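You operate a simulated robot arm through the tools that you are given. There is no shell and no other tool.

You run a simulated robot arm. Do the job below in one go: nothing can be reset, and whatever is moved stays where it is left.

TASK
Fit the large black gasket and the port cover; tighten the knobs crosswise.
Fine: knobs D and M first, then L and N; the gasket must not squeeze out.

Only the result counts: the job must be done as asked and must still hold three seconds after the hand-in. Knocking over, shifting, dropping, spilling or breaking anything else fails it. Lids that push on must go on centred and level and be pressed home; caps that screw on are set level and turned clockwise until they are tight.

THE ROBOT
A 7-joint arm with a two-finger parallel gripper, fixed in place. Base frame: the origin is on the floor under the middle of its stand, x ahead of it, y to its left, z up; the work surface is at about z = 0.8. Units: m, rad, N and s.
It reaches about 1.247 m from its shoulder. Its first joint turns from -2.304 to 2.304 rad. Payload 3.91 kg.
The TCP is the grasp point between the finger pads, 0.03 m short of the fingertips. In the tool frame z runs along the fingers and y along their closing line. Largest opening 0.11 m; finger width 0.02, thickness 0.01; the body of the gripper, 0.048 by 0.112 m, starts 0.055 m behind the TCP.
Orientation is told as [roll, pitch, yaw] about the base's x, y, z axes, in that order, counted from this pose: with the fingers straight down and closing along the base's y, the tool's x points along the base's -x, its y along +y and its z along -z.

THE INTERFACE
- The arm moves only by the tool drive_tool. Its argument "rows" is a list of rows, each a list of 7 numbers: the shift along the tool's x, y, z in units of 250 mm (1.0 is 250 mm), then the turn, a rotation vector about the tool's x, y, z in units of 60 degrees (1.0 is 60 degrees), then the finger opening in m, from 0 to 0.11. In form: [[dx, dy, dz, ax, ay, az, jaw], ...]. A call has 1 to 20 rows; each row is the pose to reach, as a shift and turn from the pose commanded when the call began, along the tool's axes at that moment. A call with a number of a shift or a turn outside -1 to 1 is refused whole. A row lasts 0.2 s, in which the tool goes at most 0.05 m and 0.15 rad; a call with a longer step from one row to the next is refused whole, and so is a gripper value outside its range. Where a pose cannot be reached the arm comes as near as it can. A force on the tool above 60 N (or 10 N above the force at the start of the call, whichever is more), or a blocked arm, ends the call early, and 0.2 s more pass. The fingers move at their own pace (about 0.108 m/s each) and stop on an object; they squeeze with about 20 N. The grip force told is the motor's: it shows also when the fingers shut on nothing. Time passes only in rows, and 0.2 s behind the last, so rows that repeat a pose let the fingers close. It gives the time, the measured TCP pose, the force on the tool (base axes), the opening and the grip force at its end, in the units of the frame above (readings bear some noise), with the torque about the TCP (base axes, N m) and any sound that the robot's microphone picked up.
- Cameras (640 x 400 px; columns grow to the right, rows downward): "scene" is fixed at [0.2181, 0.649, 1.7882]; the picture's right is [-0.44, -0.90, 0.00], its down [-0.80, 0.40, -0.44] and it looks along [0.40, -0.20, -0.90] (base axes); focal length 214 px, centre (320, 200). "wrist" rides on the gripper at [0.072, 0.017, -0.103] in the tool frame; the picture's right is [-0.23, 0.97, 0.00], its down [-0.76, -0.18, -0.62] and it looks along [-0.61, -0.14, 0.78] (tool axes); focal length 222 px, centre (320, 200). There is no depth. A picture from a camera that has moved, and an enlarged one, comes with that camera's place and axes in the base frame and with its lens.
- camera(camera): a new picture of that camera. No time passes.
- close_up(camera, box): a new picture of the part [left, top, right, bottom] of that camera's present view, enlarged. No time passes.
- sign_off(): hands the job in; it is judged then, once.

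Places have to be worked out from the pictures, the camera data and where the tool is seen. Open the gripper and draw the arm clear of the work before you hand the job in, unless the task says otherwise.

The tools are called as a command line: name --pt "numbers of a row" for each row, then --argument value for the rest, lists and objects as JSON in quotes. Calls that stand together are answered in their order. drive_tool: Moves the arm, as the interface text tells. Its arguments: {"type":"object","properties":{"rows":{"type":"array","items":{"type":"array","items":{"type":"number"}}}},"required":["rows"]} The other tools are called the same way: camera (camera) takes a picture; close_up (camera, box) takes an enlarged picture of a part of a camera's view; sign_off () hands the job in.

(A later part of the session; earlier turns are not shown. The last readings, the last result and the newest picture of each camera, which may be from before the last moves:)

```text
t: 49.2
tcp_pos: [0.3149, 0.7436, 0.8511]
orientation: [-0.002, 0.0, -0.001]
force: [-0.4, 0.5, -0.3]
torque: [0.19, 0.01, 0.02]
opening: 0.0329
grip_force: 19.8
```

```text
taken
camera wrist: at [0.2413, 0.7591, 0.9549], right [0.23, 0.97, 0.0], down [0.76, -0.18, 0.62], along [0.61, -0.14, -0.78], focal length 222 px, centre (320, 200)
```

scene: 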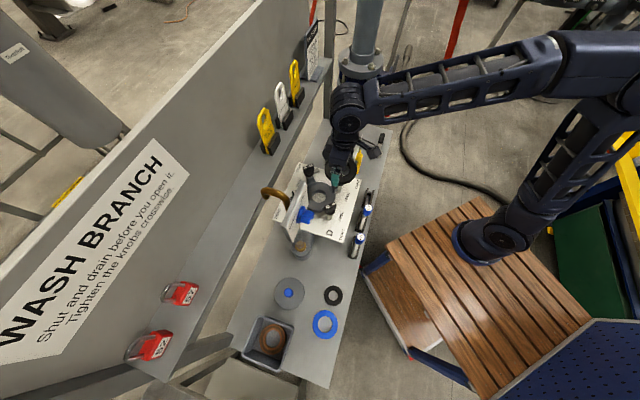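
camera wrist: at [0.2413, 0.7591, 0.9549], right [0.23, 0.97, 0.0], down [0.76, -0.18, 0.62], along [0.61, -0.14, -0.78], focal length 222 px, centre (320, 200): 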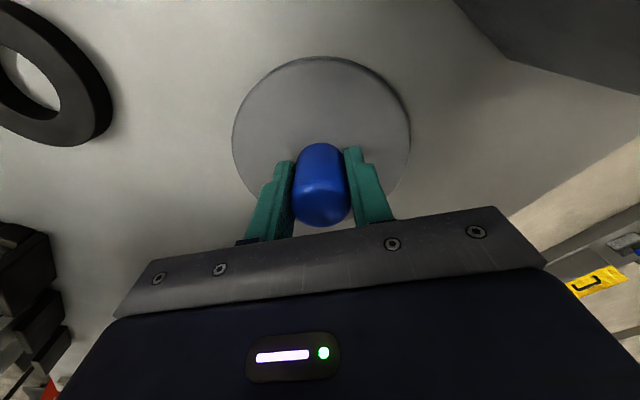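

Gripped at 0.033 m. I lift slowly, watching the load.

drive_tool --pt "0 0 -0.01 0 0 0 0.02" --pt "0 0 -0.03 0 0 0 0.02" --pt "0 0 -0.06 0 0 0 0.02" --pt "0 0 -0.1 0 0 0 0.02" --pt "0 0 -0.1 0 0 0 0.02"

camera --camera "wrist"

close_up --camera "scene" --box '[260, 250, 340, 320]'

```text
t: 50.4
tcp_pos: [0.312, 0.7439, 0.8761]
orientation: [-0.003, -0.002, -0.004]
force: [-0.3, 0.2, -3.6]
torque: [0.04, 0.01, 0.03]
opening: 0.0329
grip_force: 20.1
```

```text
taken
camera wrist: at [0.2398, 0.7601, 0.9789], right [0.23, 0.97, 0.0], down [0.76, -0.18, 0.62], along [0.61, -0.14, -0.78], focal length 222 px, centre (320, 200)
```

wrist: 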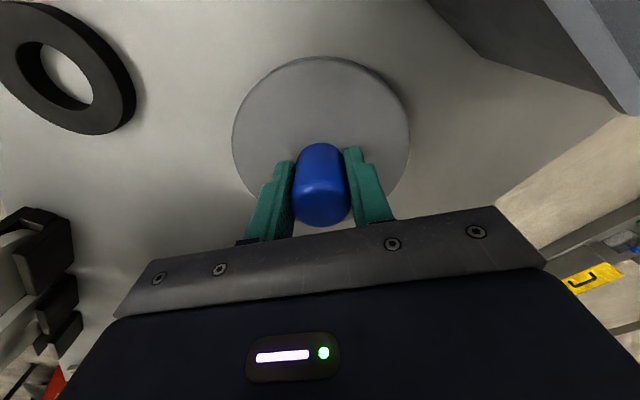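

```text
5.71 times, centred on (300, 285) of scene
camera zoom: at [0.2181, 0.649, 1.7882], right [-0.44, -0.9, 0.0], down [-0.8, 0.4, -0.44], along [0.4, -0.2, -0.9], focal length 1226 px, centre (434, -286)
```

zoom: 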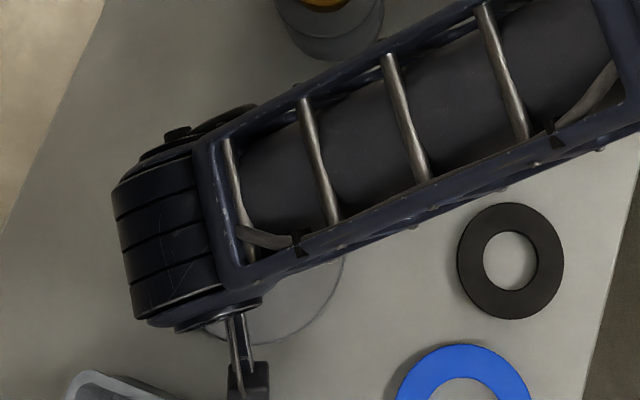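

The cover is up (about 3 N load) and stable. I retreat up and toward -x/-y, away from the riser and panel.

drive_tool --pt "0.02 0 -0.12 0 0 0 0.02" --pt "0.06 -0.02 -0.26 0 0 0 0.02" --pt "0.13 -0.08 -0.4 0 0 0 0.02" --pt "0.21 -0.16 -0.53 0 0 0 0.02" --pt "0.29 -0.26 -0.66 0 0 0 0.02" --pt "0.36 -0.36 -0.78 0 0 0 0.02" --pt "0.41 -0.46 -0.88 0 0 0 0.02" --pt "0.44 -0.54 -0.96 0 0 0 0.02"

drive_tool --pt "-0.02 -0.13 -0.06 0 0 -0.1 0.02" --pt "-0.05 -0.27 -0.12 0 0 -0.2 0.02" --pt "-0.1 -0.41 -0.18 0 0 -0.3 0.02" --pt "-0.16 -0.55 -0.22 0 0 -0.4 0.02" --pt "-0.22 -0.69 -0.24 0 0 -0.5 0.02" --pt "-0.29 -0.82 -0.24 0 0 -0.62 0.02" --pt "-0.36 -0.94 -0.24 0 0 -0.745 0.02"

camera --camera "wrist"

```text
t: 52.2
tcp_pos: [0.202, 0.608, 1.1158]
orientation: [-0.004, -0.002, -0.003]
force: [0.7, 0.2, -3.1]
torque: [0.01, 0.01, -0.02]
opening: 0.0326
grip_force: 20.4
```

```text
t: 53.8
tcp_pos: [0.2936, 0.3724, 1.1705]
orientation: [-0.002, 0.0, 0.779]
force: [0.1, 0.9, -3.6]
torque: [0.0, 0.01, -0.01]
opening: 0.0328
grip_force: 19.7
```

```text
taken
camera wrist: at [0.2276, 0.3336, 1.2742], right [-0.52, 0.85, 0.0], down [0.67, 0.41, 0.62], along [0.53, 0.33, -0.78], focal length 222 px, centre (320, 200)
```

wrist: 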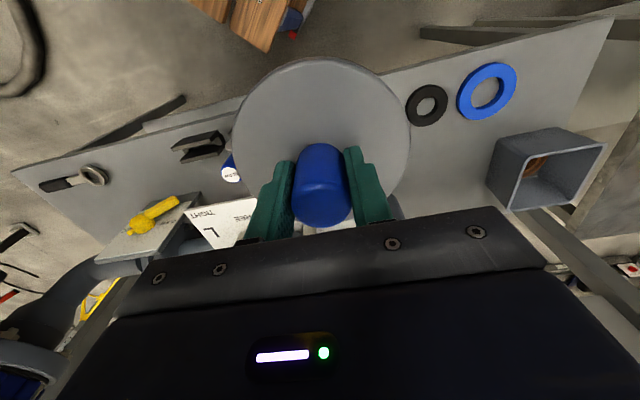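

close_up --camera "wrist" --box '[220, 50, 420, 230]'

```text
2.22 times, centred on (320, 140) of wrist
camera zoom: at [0.2276, 0.3336, 1.2742], right [-0.52, 0.85, 0.0], down [0.67, 0.41, 0.62], along [0.53, 0.33, -0.78], focal length 494 px, centre (320, 333)
```

zoom: 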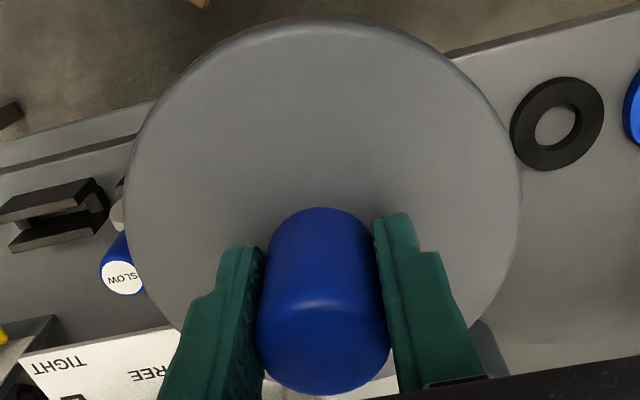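

The cover hangs level with its bottom about 52 mm below the TCP, its centre about 3 mm forward of the tool axis. I carry it toward the port in two legs.

drive_tool --pt "-0.13 -0.065 -0.06 0 0 0 0.02" --pt "-0.26 -0.13 -0.12 0 0 0 0.02" --pt "-0.4 -0.2 -0.12 0 0 0 0.02" --pt "-0.54 -0.27 -0.12 0 0 0 0.02" --pt "-0.681 -0.335 -0.12 0 0 0 0.02"

drive_tool --pt "0 0 0 0 0 -0.006 0.02" --pt "0 0 0 0 0 -0.006 0.02"

camera --camera "wrist"

```text
t: 55.0
tcp_pos: [0.4712, 0.4304, 1.2042]
orientation: [-0.001, 0.0, 0.779]
force: [-1.1, -0.2, -2.5]
torque: [-0.02, -0.05, 0.02]
opening: 0.0328
grip_force: 19.9
```

```text
t: 55.6
tcp_pos: [0.4711, 0.4325, 1.2052]
orientation: [-0.001, 0.0, 0.785]
force: [1.1, -0.6, -2.6]
torque: [-0.04, 0.0, 0.0]
opening: 0.0327
grip_force: 19.5
```

```text
taken
camera wrist: at [0.4069, 0.3922, 1.3073], right [-0.53, 0.85, 0.0], down [0.66, 0.41, 0.62], along [0.53, 0.33, -0.78], focal length 222 px, centre (320, 200)
```

wrist: 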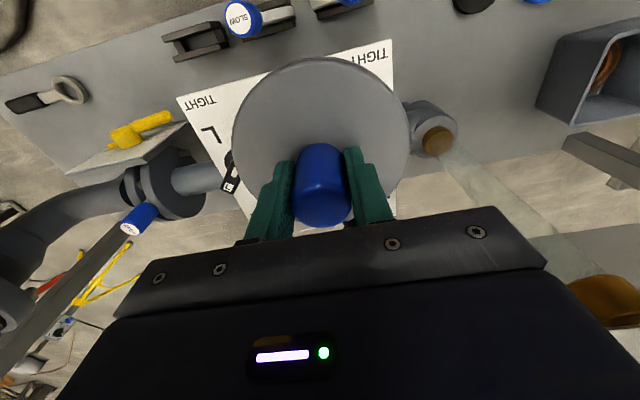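

drive_tool --pt "-0.14 -0.07 0.0 0 0 0 0.02" --pt "-0.28 -0.135 0.0 0 0 0 0.02" --pt "-0.416 -0.2 0.06 0 0 0 0.02" --pt "-0.416 -0.2 0.16 0 0 0 0.02" --pt "-0.416 -0.2 0.256 0 0 0 0.02" --pt "-0.416 -0.2 0.256 0 0 0 0.02"

camera --camera "wrist"

close_up --camera "wrist" --box '[200, 20, 440, 230]'

close_up --camera "scene" --box '[295, 155, 355, 215]'

```text
t: 57.0
tcp_pos: [0.5812, 0.4715, 1.1419]
orientation: [-0.003, 0.0, 0.784]
force: [-1.0, 1.0, -2.5]
torque: [-0.02, -0.02, 0.01]
opening: 0.0328
grip_force: 20.3
```

```text
taken
camera wrist: at [0.5169, 0.4327, 1.2454], right [-0.53, 0.85, 0.0], down [0.66, 0.41, 0.62], along [0.53, 0.33, -0.78], focal length 222 px, centre (320, 200)
```

wrist: 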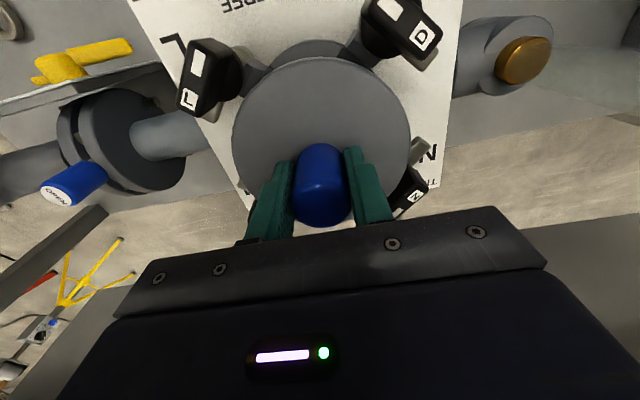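

```text
1.90 times, centred on (320, 125) of wrist
camera zoom: at [0.5169, 0.4327, 1.2454], right [-0.53, 0.85, 0.0], down [0.66, 0.41, 0.62], along [0.53, 0.33, -0.78], focal length 423 px, centre (320, 343)
```

zoom: 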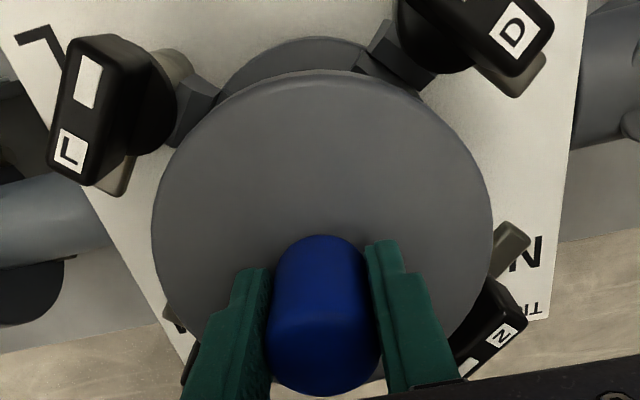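

```text
6.67 times, centred on (325, 185) of scene
camera zoom: at [0.2181, 0.649, 1.7882], right [-0.44, -0.9, 0.0], down [-0.8, 0.4, -0.44], along [0.4, -0.2, -0.9], focal length 1430 px, centre (287, 300)
```

zoom: 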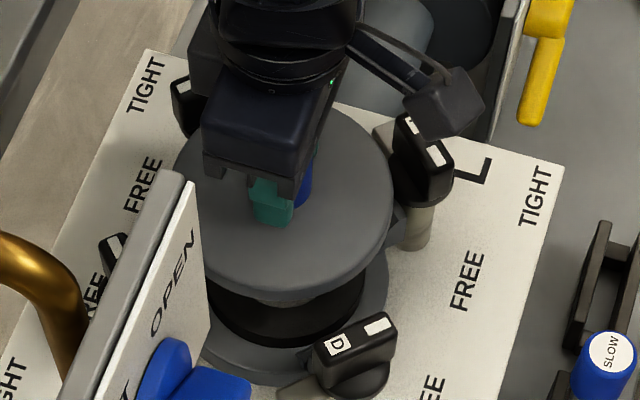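

close_up --camera "scene" --box '[312, 188, 342, 212]'

close_up --camera "scene" --box '[300, 165, 345, 200]'

```text
16.00 times, centred on (327, 200) of scene
camera zoom: at [0.2181, 0.649, 1.7882], right [-0.44, -0.9, 0.0], down [-0.8, 0.4, -0.44], along [0.4, -0.2, -0.9], focal length 3432 px, centre (208, 200)
```

zoom: 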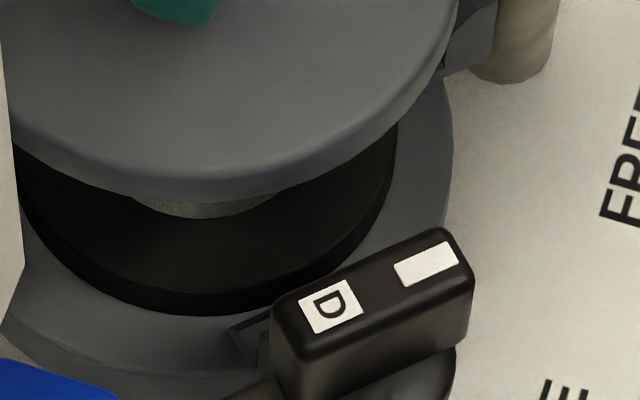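

```text
11.43 times, centred on (322, 182) of scene
camera zoom: at [0.2181, 0.649, 1.7882], right [-0.44, -0.9, 0.0], down [-0.8, 0.4, -0.44], along [0.4, -0.2, -0.9], focal length 2451 px, centre (291, 400)
```

zoom: 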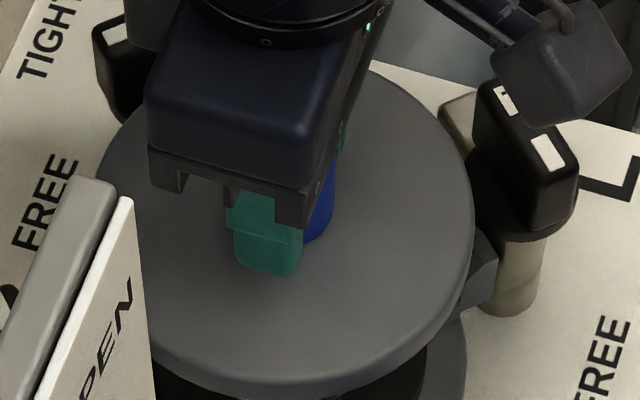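

Cover centre computes to (0.584, 0.475) against the port (0.583, 0.473). I correct slightly and lower until the cover is just above the outer guide blocks.

drive_tool --pt "0.01 -0.005 0.04 0 0 0 0.02" --pt "0.012 -0.007 0.09 0 0 0 0.02" --pt "0.014 -0.009 0.13 0 0 0 0.02" --pt "0.014 -0.01 0.165 0 0 0 0.02" --pt "0.014 -0.01 0.165 0 0 0 0.02"

close_up --camera "wrist" --box '[200, 20, 440, 230]'

close_up --camera "scene" --box '[305, 165, 345, 205]'

```text
t: 58.2
tcp_pos: [0.5812, 0.467, 1.0999]
orientation: [0.0, 0.001, 0.785]
force: [-0.2, -0.9, -2.7]
torque: [-0.03, -0.01, 0.0]
opening: 0.0328
grip_force: 19.7
```

```text
1.90 times, centred on (320, 125) of wrist
camera zoom: at [0.5164, 0.4278, 1.2024], right [-0.53, 0.85, 0.0], down [0.66, 0.41, 0.62], along [0.53, 0.33, -0.78], focal length 423 px, centre (320, 343)
```

zoom: 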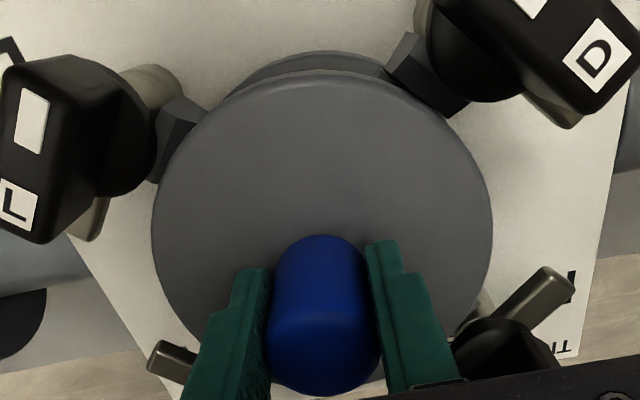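

```text
10.00 times, centred on (325, 185) of scene
camera zoom: at [0.2181, 0.649, 1.7882], right [-0.44, -0.9, 0.0], down [-0.8, 0.4, -0.44], along [0.4, -0.2, -0.9], focal length 2145 px, centre (270, 350)
```

zoom: 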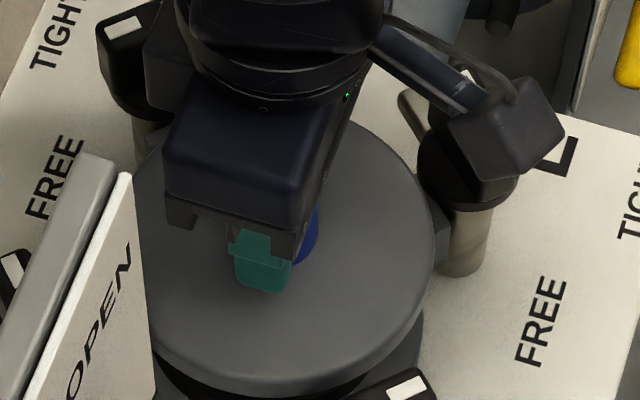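

drive_tool --pt "-0.004 0.004 0.02 0 0 0 0.02" --pt "-0.0076 0.0076 0.04 0 0 0 0.02" --pt "-0.0076 0.0076 0.04 0 0 0 0.02"

close_up --camera "wrist" --box '[200, 20, 440, 230]'

close_up --camera "wrist" --box '[210, 50, 290, 130]'

close_up --camera "wrist" --box '[330, 30, 410, 110]'

```text
t: 59.0
tcp_pos: [0.5814, 0.4691, 1.0887]
orientation: [-0.002, 0.001, 0.785]
force: [0.2, -0.5, -3.1]
torque: [0.0, 0.02, 0.01]
opening: 0.0328
grip_force: 20.4
```

```text
1.90 times, centred on (320, 125) of wrist
camera zoom: at [0.5166, 0.4298, 1.1921], right [-0.53, 0.85, 0.0], down [0.66, 0.41, 0.62], along [0.53, 0.33, -0.78], focal length 423 px, centre (320, 343)
```

zoom: 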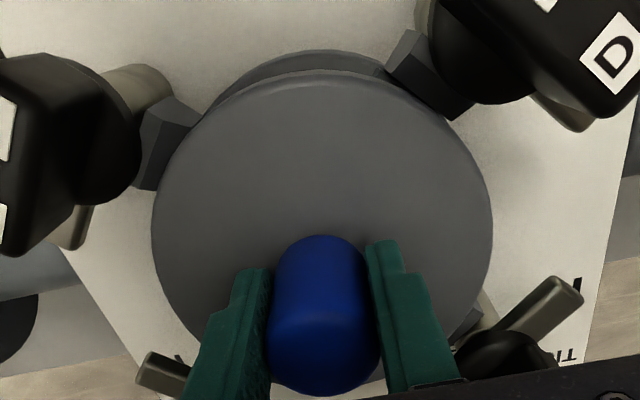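

```text
5.00 times, centred on (250, 90) of wrist
camera zoom: at [0.5166, 0.4298, 1.1921], right [-0.53, 0.85, 0.0], down [0.66, 0.41, 0.62], along [0.53, 0.33, -0.78], focal length 1111 px, centre (670, 750)
```

zoom: 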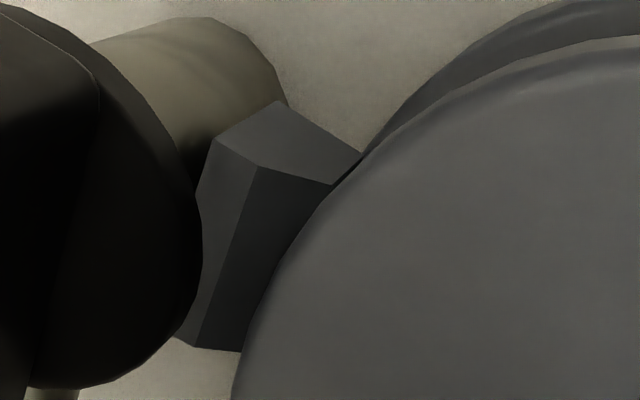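

```text
5.00 times, centred on (370, 70) of wrist
camera zoom: at [0.5166, 0.4298, 1.1921], right [-0.53, 0.85, 0.0], down [0.66, 0.41, 0.62], along [0.53, 0.33, -0.78], focal length 1111 px, centre (70, 850)
```

zoom: 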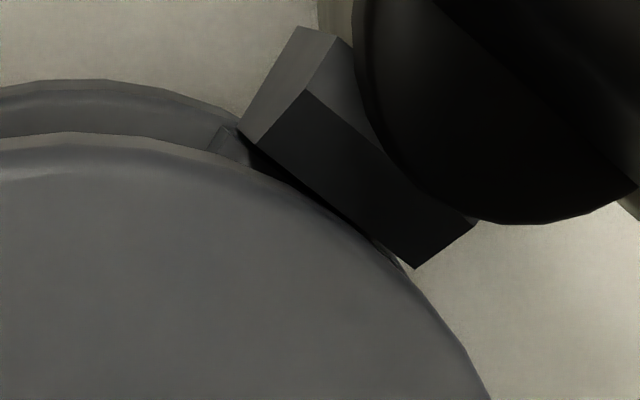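

Cover centre (0.5836, 0.4721) now matches the port. I lower in 3 mm steps between the outer blocks.

drive_tool --pt "0 0 0.012 0 0 0 0.02" --pt "0 0 0.024 0 0 0 0.02" --pt "0 0 0.036 0 0 0 0.02" --pt "0 0 0.036 0 0 0 0.02"

close_up --camera "wrist" --box '[200, 20, 440, 230]'

```text
t: 60.0
tcp_pos: [0.581, 0.4681, 1.0816]
orientation: [0.0, 0.001, 0.784]
force: [0.7, 0.3, -3.0]
torque: [-0.03, 0.01, 0.02]
opening: 0.0328
grip_force: 20.2
```

```text
1.90 times, centred on (320, 125) of wrist
camera zoom: at [0.5163, 0.4295, 1.1845], right [-0.53, 0.85, 0.0], down [0.66, 0.41, 0.62], along [0.53, 0.33, -0.78], focal length 423 px, centre (320, 343)
```

zoom: 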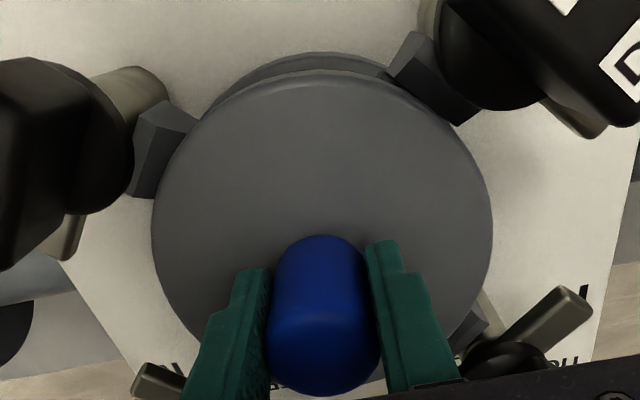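

drive_tool --pt "-0.002 0.002 0.01 0 0 0 0.02" --pt "-0.002 0.002 0.02 0 0 0 0.02" --pt "-0.002 0.002 0.03 0 0 0 0.02" --pt "-0.002 0.002 0.03 0 0 0 0.02"

close_up --camera "wrist" --box '[200, 20, 440, 230]'

```text
t: 61.0
tcp_pos: [0.5798, 0.4699, 1.0736]
orientation: [-0.002, 0.0, 0.785]
force: [-1.0, -0.6, -4.1]
torque: [-0.06, 0.01, -0.02]
opening: 0.0328
grip_force: 20.1
```

```text
1.90 times, centred on (320, 125) of wrist
camera zoom: at [0.5157, 0.4314, 1.1771], right [-0.53, 0.85, 0.0], down [0.66, 0.41, 0.62], along [0.53, 0.33, -0.78], focal length 423 px, centre (320, 343)
```

zoom: 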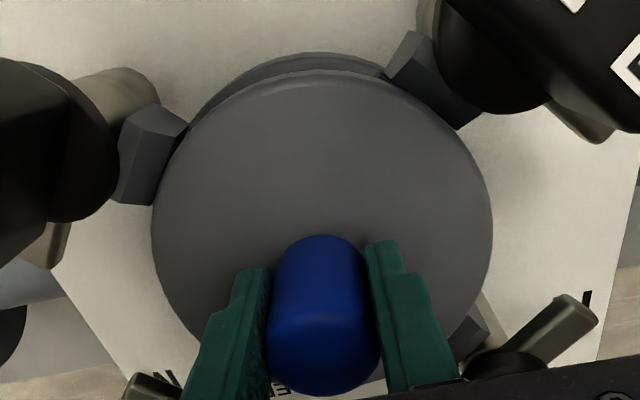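

drive_tool --pt "0 0 0.008 0 0 0 0.02" --pt "0 0 0.014 0 0 0 0.02" --pt "0 0 0.014 0 0 0 0.02"

```text
t: 61.8
tcp_pos: [0.5824, 0.4695, 1.0704]
orientation: [-0.001, -0.001, 0.785]
force: [3.0, -0.2, -2.9]
torque: [0.01, -0.1, 0.0]
opening: 0.0329
grip_force: 20.2
```

drive_tool --pt "0 0 0.006 0 0 0 0.02" --pt "0 0 0.012 0 0 0 0.02" --pt "0 0 0.012 0 0 0 0.02"

```text
t: 62.6
tcp_pos: [0.5819, 0.4702, 1.0682]
orientation: [0.0, 0.001, 0.785]
force: [-0.6, 0.0, -3.5]
torque: [-0.03, -0.02, 0.03]
opening: 0.0327
grip_force: 20.0
```

drive_tool --pt "0 0 0.006 0 0 0 0.02" --pt "0 0 0.01 0 0 0 0.02" --pt "0 0 0.01 0 0 0 0.02"

close_up --camera "wrist" --box '[200, 20, 440, 230]'

close_up --camera "scene" --box '[305, 170, 345, 210]'

```text
t: 63.4
tcp_pos: [0.5809, 0.4697, 1.0672]
orientation: [-0.001, -0.001, 0.786]
force: [5.8, 2.1, 16.1]
torque: [0.39, 0.18, -0.01]
opening: 0.0328
grip_force: 19.6
```

```text
1.90 times, centred on (320, 125) of wrist
camera zoom: at [0.5163, 0.4306, 1.1693], right [-0.53, 0.85, 0.0], down [0.66, 0.41, 0.63], along [0.53, 0.33, -0.78], focal length 423 px, centre (320, 343)
```

zoom: 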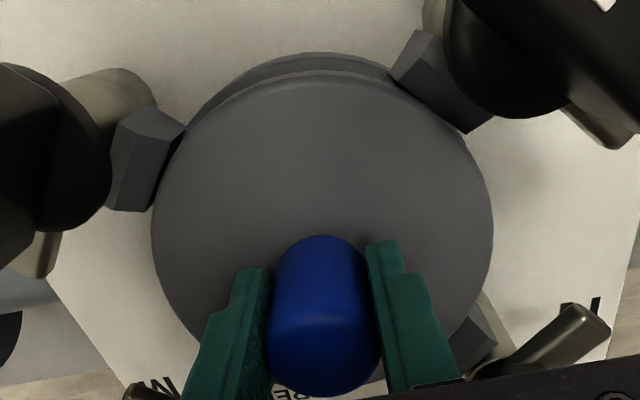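

```text
10.00 times, centred on (325, 190) of scene
camera zoom: at [0.2181, 0.649, 1.7882], right [-0.44, -0.9, 0.0], down [-0.8, 0.4, -0.44], along [0.4, -0.2, -0.9], focal length 2145 px, centre (270, 300)
```

zoom: 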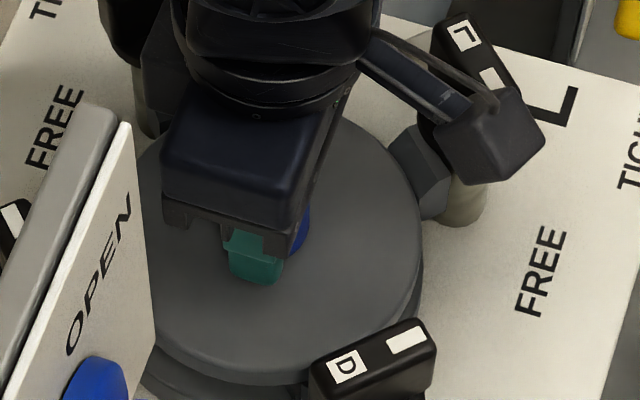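

Contact at about 16 N with a small +x push, perhaps brushing the D-side guide. I'll check the gaps around the rim closely.

close_up --camera "wrist" --box '[350, 40, 410, 100]'

close_up --camera "wrist" --box '[210, 70, 270, 130]'

close_up --camera "wrist" --box '[370, 160, 430, 210]'

close_up --camera "scene" --box '[322, 180, 342, 210]'

```text
6.67 times, centred on (380, 70) of wrist
camera zoom: at [0.5163, 0.4306, 1.1693], right [-0.53, 0.85, 0.0], down [0.66, 0.41, 0.63], along [0.53, 0.33, -0.78], focal length 1481 px, centre (-80, 1067)
```

zoom: 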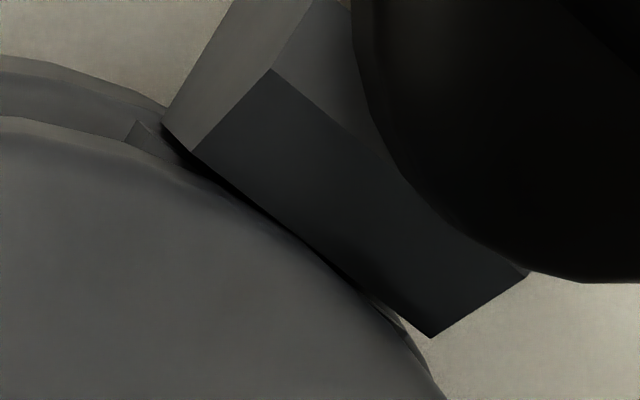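

```text
6.67 times, centred on (240, 100) of wrist
camera zoom: at [0.5163, 0.4306, 1.1693], right [-0.53, 0.85, 0.0], down [0.66, 0.41, 0.63], along [0.53, 0.33, -0.78], focal length 1481 px, centre (853, 867)
```

zoom: 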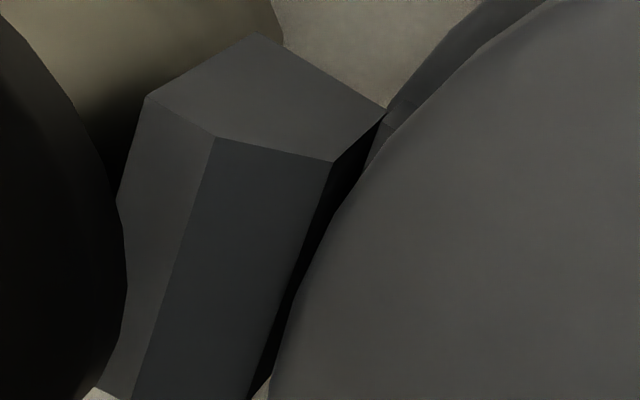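

```text
8.00 times, centred on (400, 185) of wrist
camera zoom: at [0.5163, 0.4306, 1.1693], right [-0.53, 0.85, 0.0], down [0.66, 0.41, 0.63], along [0.53, 0.33, -0.78], focal length 1777 px, centre (-320, 320)
```

zoom: 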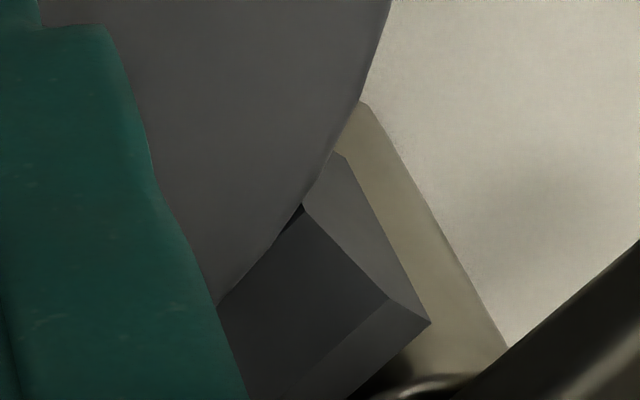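

```text
13.33 times, centred on (332, 195) of scene
camera zoom: at [0.2181, 0.649, 1.7882], right [-0.44, -0.9, 0.0], down [-0.8, 0.4, -0.44], along [0.4, -0.2, -0.9], focal length 2860 px, centre (160, 267)
```

zoom: 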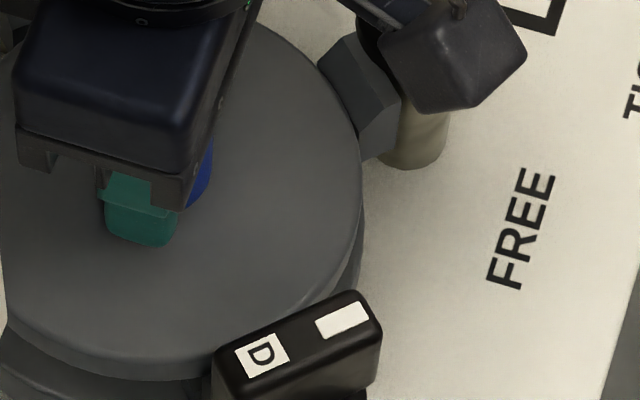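

drive_tool --pt "-0.003 -0.003 0.0 0 0 0 0.02" --pt "-0.003 -0.003 0.004 0 0 0 0.02" --pt "-0.003 -0.003 0.004 0 0 0 0.02"

```text
t: 64.2
tcp_pos: [0.5808, 0.4696, 1.0638]
orientation: [0.0, 0.0, 0.786]
force: [-4.8, 0.9, 14.4]
torque: [0.07, 0.53, 0.01]
opening: 0.0329
grip_force: 19.8
```

drive_tool --pt "0.001 0.001 0.004 0 0 0 0.02" --pt "0.001 0.001 0.008 0 0 0 0.02" --pt "0.001 0.001 0.008 0 0 0 0.02"

close_up --camera "wrist" --box '[200, 20, 440, 230]'

```text
t: 65.0
tcp_pos: [0.5812, 0.4684, 1.062]
orientation: [-0.002, 0.0, 0.785]
force: [-1.8, 4.1, 17.2]
torque: [0.41, 0.29, -0.01]
opening: 0.0329
grip_force: 19.9
```

```text
1.90 times, centred on (320, 125) of wrist
camera zoom: at [0.5167, 0.4309, 1.1653], right [-0.53, 0.85, 0.0], down [0.66, 0.41, 0.62], along [0.53, 0.33, -0.78], focal length 423 px, centre (320, 343)
```

zoom: 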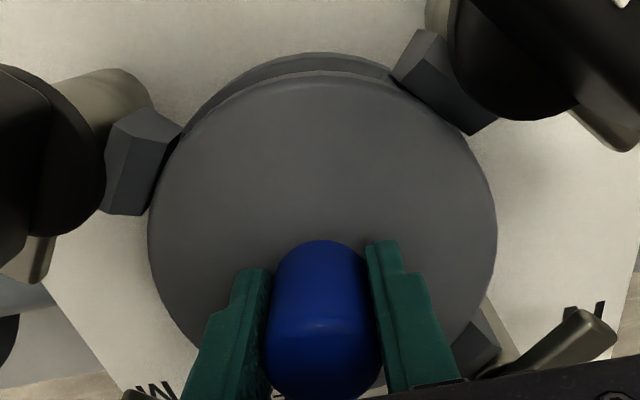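

The fingers slid a few mm down the handle while the cover stayed put (disc top ≈1.025), so it is resting on the gasket. I release and rise to inspect whether it lies level.

drive_tool --pt "0 0 -0.012 0 0 0 0.02" --pt "0 0 -0.012 0 0 0 0.04" --pt "0 0 -0.012 0 0 0 0.06" --pt "0 0 -0.012 0 0 0 0.06" --pt "0 0 -0.08 0 0 0 0.06" --pt "0 0 -0.2 0 0 0 0.06" --pt "0 0 -0.36 0 0 0 0.06" --pt "0 0 -0.52 0 0 0 0.06"

camera --camera "wrist"

close_up --camera "wrist" --box '[220, 20, 420, 190]'

close_up --camera "scene" --box '[295, 160, 355, 220]'

```text
t: 66.8
tcp_pos: [0.5824, 0.4707, 1.1929]
orientation: [-0.002, 0.0, 0.785]
force: [-0.5, -0.7, 0.4]
torque: [0.0, 0.03, -0.04]
opening: 0.06
grip_force: 0.2
```

```text
taken
camera wrist: at [0.5188, 0.4311, 1.2962], right [-0.53, 0.85, 0.0], down [0.66, 0.41, 0.62], along [0.53, 0.33, -0.78], focal length 222 px, centre (320, 200)
```

wrist: 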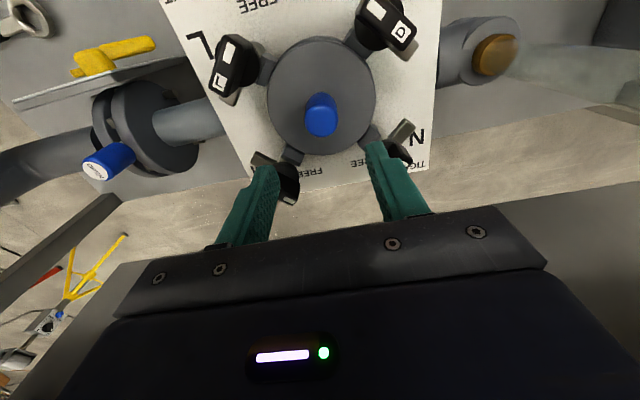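

```text
2.35 times, centred on (320, 105) of wrist
camera zoom: at [0.5188, 0.4311, 1.2962], right [-0.53, 0.85, 0.0], down [0.66, 0.41, 0.62], along [0.53, 0.33, -0.78], focal length 523 px, centre (320, 424)
```

zoom: 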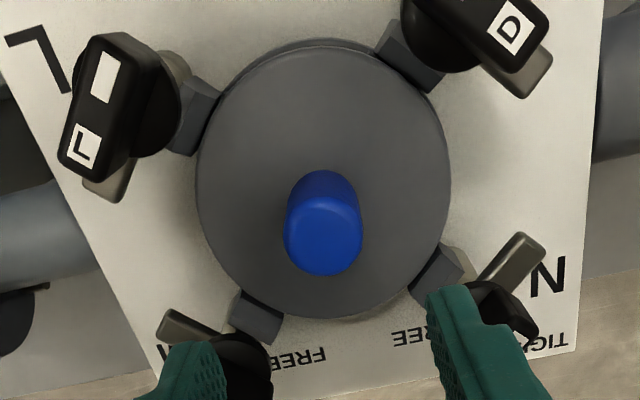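

```text
6.67 times, centred on (325, 190) of scene
camera zoom: at [0.2181, 0.649, 1.7882], right [-0.44, -0.9, 0.0], down [-0.8, 0.4, -0.44], along [0.4, -0.2, -0.9], focal length 1430 px, centre (287, 267)
```

zoom: 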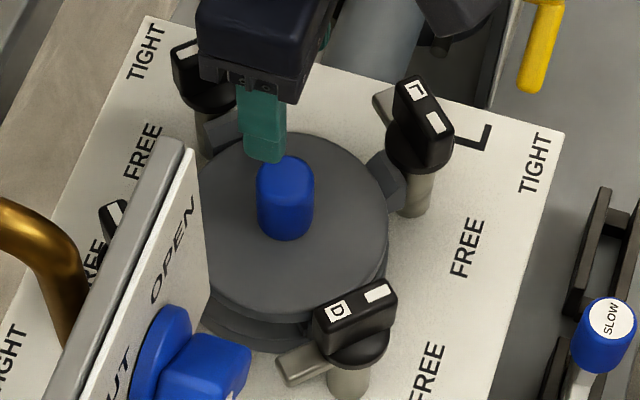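

The cover sits between the outer guides and looks flat. I'll pull back and tilt for an oblique view to confirm it's level and see the knob tongue heights.

drive_tool --pt "0.1 0 -0.05 0 0 0 0.06" --pt "0.26 0 -0.1 0 -0.1 0 0.07" --pt "0.42 0 -0.1 0 -0.2 0 0.07" --pt "0.58 0 -0.1 0 -0.3 0 0.07" --pt "0.72 0 -0.1 0 -0.42 0 0.07" --pt "0.8 0 -0.1 0 -0.55 0 0.07"

camera --camera "wrist"

```text
t: 68.2
tcp_pos: [0.4433, 0.3288, 1.2183]
orientation: [-0.004, -0.575, 0.788]
force: [0.1, 0.1, -0.5]
torque: [0.01, 0.04, 0.0]
opening: 0.0701
grip_force: 0.2
```

```text
taken
camera wrist: at [0.3466, 0.2579, 1.2648], right [-0.55, 0.82, 0.12], down [0.34, 0.09, 0.94], along [0.76, 0.56, -0.32], focal length 222 px, centre (320, 200)
```

wrist: 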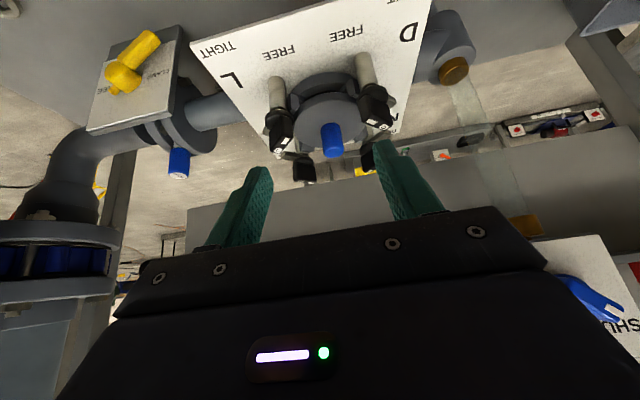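

close_up --camera "wrist" --box '[250, 60, 410, 190]'

close_up --camera "wrist" --box '[340, 70, 410, 150]'

close_up --camera "wrist" --box '[255, 80, 325, 190]'

```text
3.08 times, centred on (330, 125) of wrist
camera zoom: at [0.3466, 0.2579, 1.2648], right [-0.55, 0.82, 0.12], down [0.34, 0.09, 0.94], along [0.76, 0.56, -0.32], focal length 684 px, centre (289, 431)
```

zoom: 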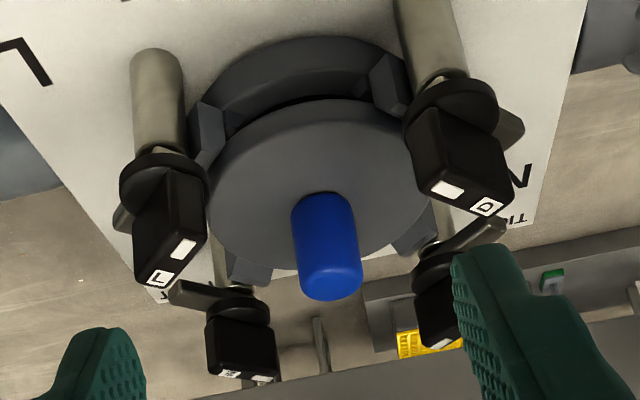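

```text
5.00 times, centred on (375, 110) of wrist
camera zoom: at [0.3466, 0.2579, 1.2648], right [-0.55, 0.82, 0.12], down [0.34, 0.09, 0.94], along [0.76, 0.56, -0.32], focal length 1111 px, centre (45, 650)
```

zoom: 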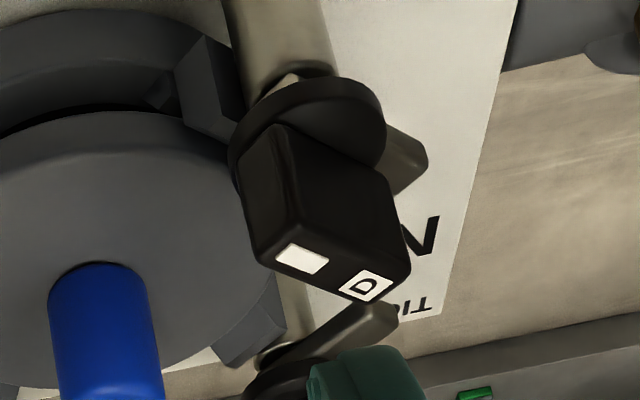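

```text
3.64 times, centred on (290, 135) of wrist
camera zoom: at [0.3466, 0.2579, 1.2648], right [-0.55, 0.82, 0.12], down [0.34, 0.09, 0.94], along [0.76, 0.56, -0.32], focal length 808 px, centre (429, 436)
```

zoom: 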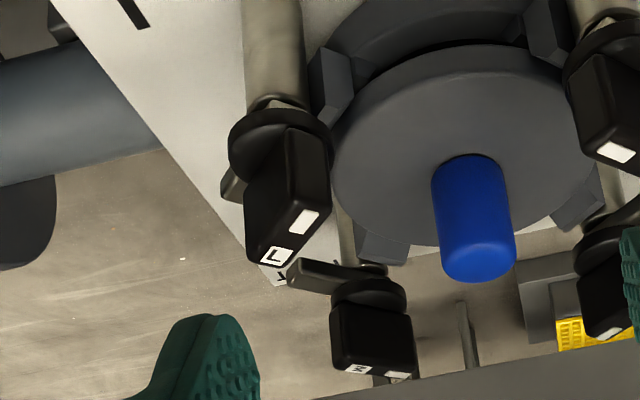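

The cover is level on the gasket. Knob D first: its bar lies along y at about (0.4905, 0.473), top ≈1.087. I level the tool and turn to yaw +90° above it.

drive_tool --pt "-0.06 0.034 0.01 0 0.11 0 0.07" --pt "-0.12 0.068 0.02 0 0.22 0 0.07" --pt "-0.18 0.1 0.03 0 0.33 0 0.07" --pt "-0.24 0.135 0.04 0 0.44 0 0.07" --pt "-0.303 0.169 0.053 0 0.549 0 0.07"

drive_tool --pt "-0.04 0.017 0.0 0 0 -0.125 0.06" --pt "-0.08 0.034 0.0 0 0 -0.25 0.06" --pt "-0.13 0.051 0.05 0 0 -0.375 0.06" --pt "-0.17 0.068 0.1 0 0 -0.5 0.06" --pt "-0.22 0.085 0.15 0 0 -0.625 0.06" --pt "-0.258 0.102 0.2 0 0 -0.748 0.06" --pt "-0.258 0.102 0.2 0 0 -0.748 0.06"

camera --camera "wrist"

close_up --camera "wrist" --box '[240, 40, 400, 180]'

```text
t: 69.4
tcp_pos: [0.461, 0.4097, 1.2471]
orientation: [-0.003, 0.001, 0.784]
force: [-0.6, -1.3, 0.4]
torque: [0.04, -0.04, -0.04]
opening: 0.07
grip_force: 0.0
```

```text
t: 71.0
tcp_pos: [0.4888, 0.474, 1.1983]
orientation: [-0.003, 0.0, 1.57]
force: [-0.1, 0.9, -0.5]
torque: [0.02, 0.03, -0.01]
opening: 0.0599
grip_force: 0.1
```

```text
taken
camera wrist: at [0.4705, 0.4017, 1.3012], right [-0.97, 0.23, 0.0], down [0.18, 0.76, 0.62], along [0.14, 0.61, -0.78], focal length 222 px, centre (320, 200)
```

wrist: 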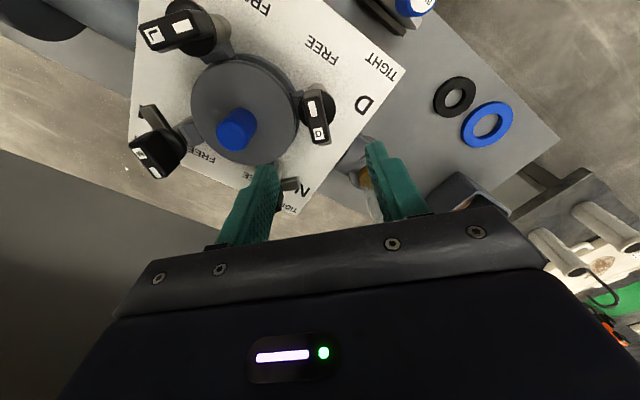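

```text
2.86 times, centred on (320, 110) of wrist
camera zoom: at [0.4705, 0.4017, 1.3012], right [-0.97, 0.23, 0.0], down [0.18, 0.76, 0.62], along [0.14, 0.61, -0.78], focal length 635 px, centre (320, 457)
```

zoom: 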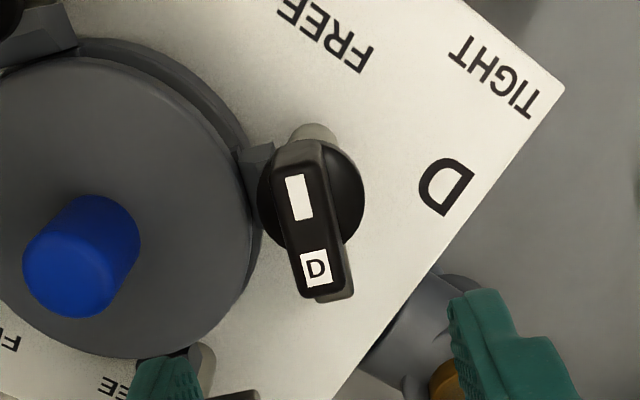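

Knob D's bar centre measures about (0.489, 0.471), aligned along y. I correct by a few mm and come down to 1.145 to verify before gripping.

drive_tool --pt "0.008 -0.002 0.08 0 0 0 0.05" --pt "0.016 -0.003 0.16 0 0 0 0.05" --pt "0.016 -0.003 0.21 0 0 0 0.05" --pt "0.016 -0.003 0.21 0 0 0 0.05"

camera --camera "wrist"

close_up --camera "wrist" --box '[250, 80, 390, 200]'

```text
t: 72.0
tcp_pos: [0.4894, 0.4694, 1.1452]
orientation: [-0.001, 0.002, 1.571]
force: [0.3, 0.6, 0.7]
torque: [-0.04, 0.04, 0.0]
opening: 0.0502
grip_force: 0.0
```

```text
taken
camera wrist: at [0.4707, 0.3963, 1.2488], right [-0.97, 0.23, 0.0], down [0.18, 0.76, 0.62], along [0.15, 0.61, -0.78], focal length 222 px, centre (320, 200)
```

wrist: 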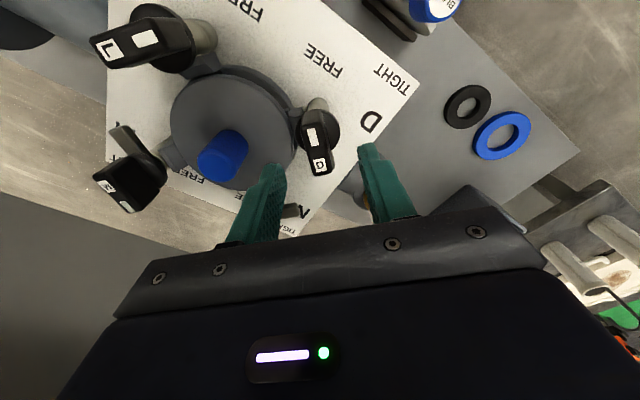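

```text
3.33 times, centred on (320, 140) of wrist
camera zoom: at [0.4707, 0.3963, 1.2488], right [-0.97, 0.23, 0.0], down [0.18, 0.76, 0.62], along [0.15, 0.61, -0.78], focal length 740 px, centre (320, 400)
```

zoom: 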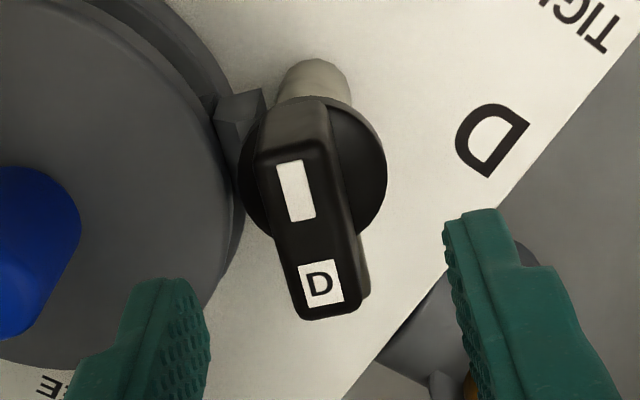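

drive_tool --pt "-0.001 -0.003 0.04 0 0 0 0.05" --pt "-0.002 -0.006 0.08 0 0 0 0.05" --pt "-0.002 -0.006 0.11 0 0 0 0.05" --pt "-0.002 -0.006 0.11 0 0 0 0.05"

close_up --camera "wrist" --box '[250, 90, 390, 210]'

```text
t: 73.0
tcp_pos: [0.4909, 0.4685, 1.1186]
orientation: [-0.002, 0.0, 1.57]
force: [0.0, -0.1, 0.5]
torque: [-0.02, -0.01, 0.02]
opening: 0.0501
grip_force: 0.0
```

```text
3.33 times, centred on (320, 150) of wrist
camera zoom: at [0.4717, 0.3969, 1.2223], right [-0.97, 0.23, 0.0], down [0.18, 0.76, 0.62], along [0.14, 0.61, -0.78], focal length 740 px, centre (320, 367)
```

zoom: 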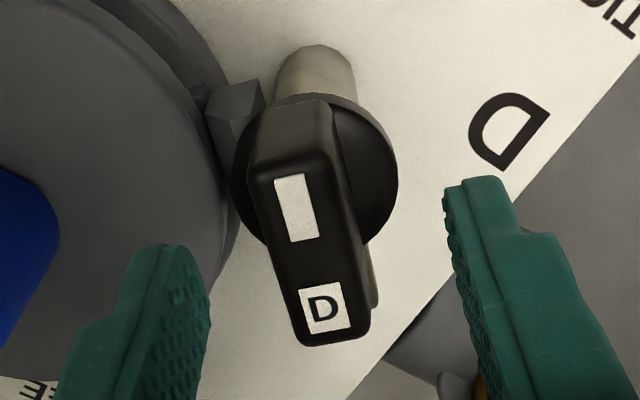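

Comparing the bar with the fingertips at the same height, the bar is about 3 mm toward the left finger (+x). I shift that way and lower so the fingers straddle the bar.

drive_tool --pt "-0.004 -0.012 0.0 0 0 0 0.05" --pt "-0.004 -0.012 0.02 0 0 0 0.05" --pt "-0.004 -0.012 0.05 0 0 0 0.05" --pt "-0.004 -0.012 0.05 0 0 0 0.05"

close_up --camera "wrist" --box '[250, 90, 390, 210]'

close_up --camera "scene" --box '[310, 180, 360, 220]'

```text
t: 74.0
tcp_pos: [0.494, 0.471, 1.1046]
orientation: [-0.002, 0.001, 1.569]
force: [-0.2, -0.2, 0.1]
torque: [-0.02, -0.01, 0.01]
opening: 0.0502
grip_force: 0.0
```

```text
3.33 times, centred on (320, 150) of wrist
camera zoom: at [0.4749, 0.3988, 1.2079], right [-0.97, 0.23, 0.0], down [0.18, 0.76, 0.62], along [0.15, 0.61, -0.78], focal length 740 px, centre (320, 367)
```

zoom: 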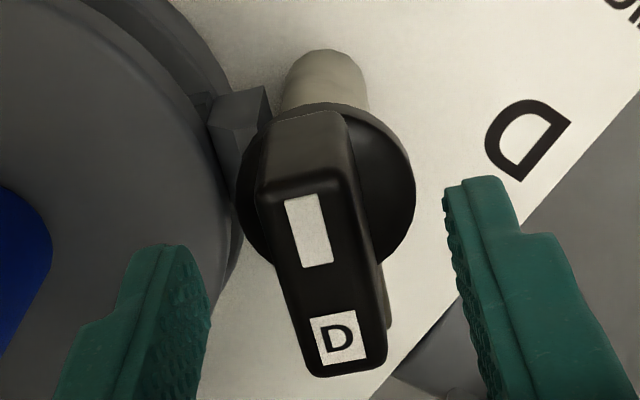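

```text
10.00 times, centred on (335, 200) of scene
camera zoom: at [0.2181, 0.649, 1.7882], right [-0.44, -0.9, 0.0], down [-0.8, 0.4, -0.44], along [0.4, -0.2, -0.9], focal length 2145 px, centre (170, 200)
```

zoom: 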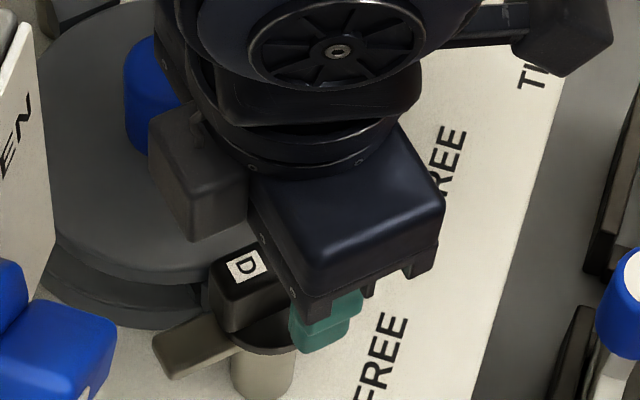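

The bar is now centred between the fingers. I lower to grip height and close on it.

drive_tool --pt "0 0 0.025 0 0 0 0.05" --pt "0 0 0.05 0 0 0 0.05" --pt "0 0 0.05 0 0 0 0.03" --pt "0 0 0.05 0 0 0 0.01" --pt "0 0 0.05 0 0 0 0.01" --pt "0 0 0.05 0 0 0 0.01"

close_up --camera "wrist" --box '[250, 90, 390, 210]'

```text
t: 75.4
tcp_pos: [0.493, 0.4701, 1.0924]
orientation: [-0.002, 0.001, 1.569]
force: [-6.6, -2.0, -5.8]
torque: [0.24, 0.43, 0.03]
opening: 0.0178
grip_force: 45.3
```

```text
3.33 times, centred on (320, 150) of wrist
camera zoom: at [0.4744, 0.3991, 1.1955], right [-0.97, 0.23, 0.0], down [0.18, 0.76, 0.62], along [0.14, 0.61, -0.78], focal length 740 px, centre (320, 367)
```

zoom: 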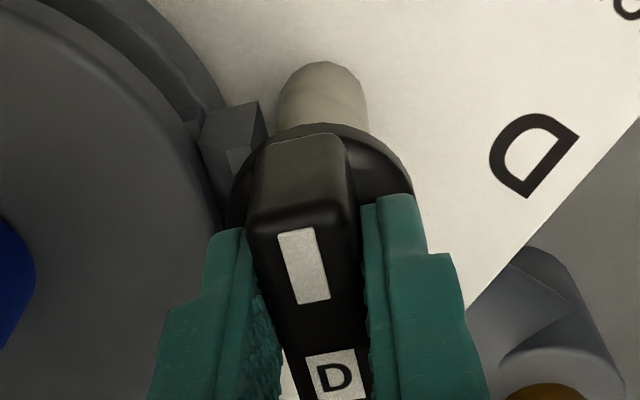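

Gripped on the bar (0.0178 m) with small side forces. I turn D clockwise (FREE→TIGHT) by a small first step and read the torque.

drive_tool --pt "0 0 0 0 0 0.05 0.01" --pt "0 0 0 0 0 0.1 0.01" --pt "0 0 0 0 0 0.167 0.01" --pt "0 0 0 0 0 0.167 0.01"

close_up --camera "scene" --box '[300, 170, 360, 220]'

```text
t: 76.4
tcp_pos: [0.4917, 0.472, 1.0925]
orientation: [-0.002, 0.001, 1.394]
force: [-21.8, 5.2, -11.8]
torque: [-0.89, 1.01, 0.06]
opening: 0.0178
grip_force: 45.0
```

```text
8.00 times, centred on (330, 195) of scene
camera zoom: at [0.2181, 0.649, 1.7882], right [-0.44, -0.9, 0.0], down [-0.8, 0.4, -0.44], along [0.4, -0.2, -0.9], focal length 1716 px, centre (240, 240)
```

zoom: 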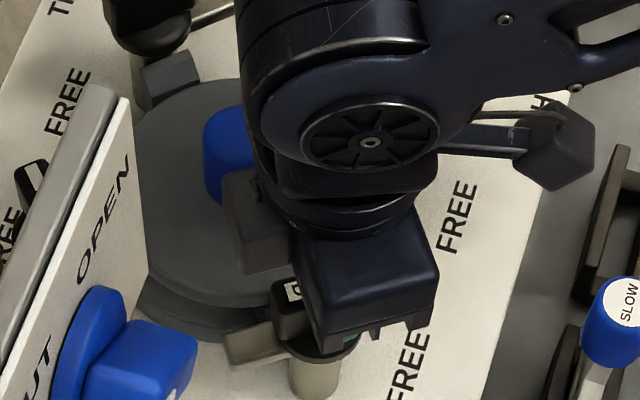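

D turns freely with low torque (0.06 N m) while pulling down and sideways a little, so the clamp is being drawn down. I keep turning, following with a small shift to relieve the side load.

drive_tool --pt "0 0.003 0.002 0 0 0.05 0.01" --pt "0 0.004 0.003 0 0 0.1 0.01" --pt "0 0.004 0.004 0 0 0.167 0.01" --pt "0 0.004 0.004 0 0 0.167 0.01"

```text
t: 77.4
tcp_pos: [0.4917, 0.4704, 1.0916]
orientation: [-0.006, -0.001, 1.218]
force: [-15.5, 17.1, 6.3]
torque: [-0.28, 1.02, 0.06]
opening: 0.0179
grip_force: 44.8
```

drive_tool --pt "-0.002 0.003 0 0 0 0.05 0.01" --pt "-0.002 0.004 0 0 0 0.1 0.01" --pt "-0.003 0.005 0 0 0 0.167 0.01" --pt "-0.003 0.005 0 0 0 0.167 0.01"

```text
t: 78.4
tcp_pos: [0.4917, 0.4714, 1.0923]
orientation: [-0.004, -0.004, 1.045]
force: [-5.2, 19.1, 33.2]
torque: [0.24, 0.95, 0.02]
opening: 0.0178
grip_force: 44.7
```

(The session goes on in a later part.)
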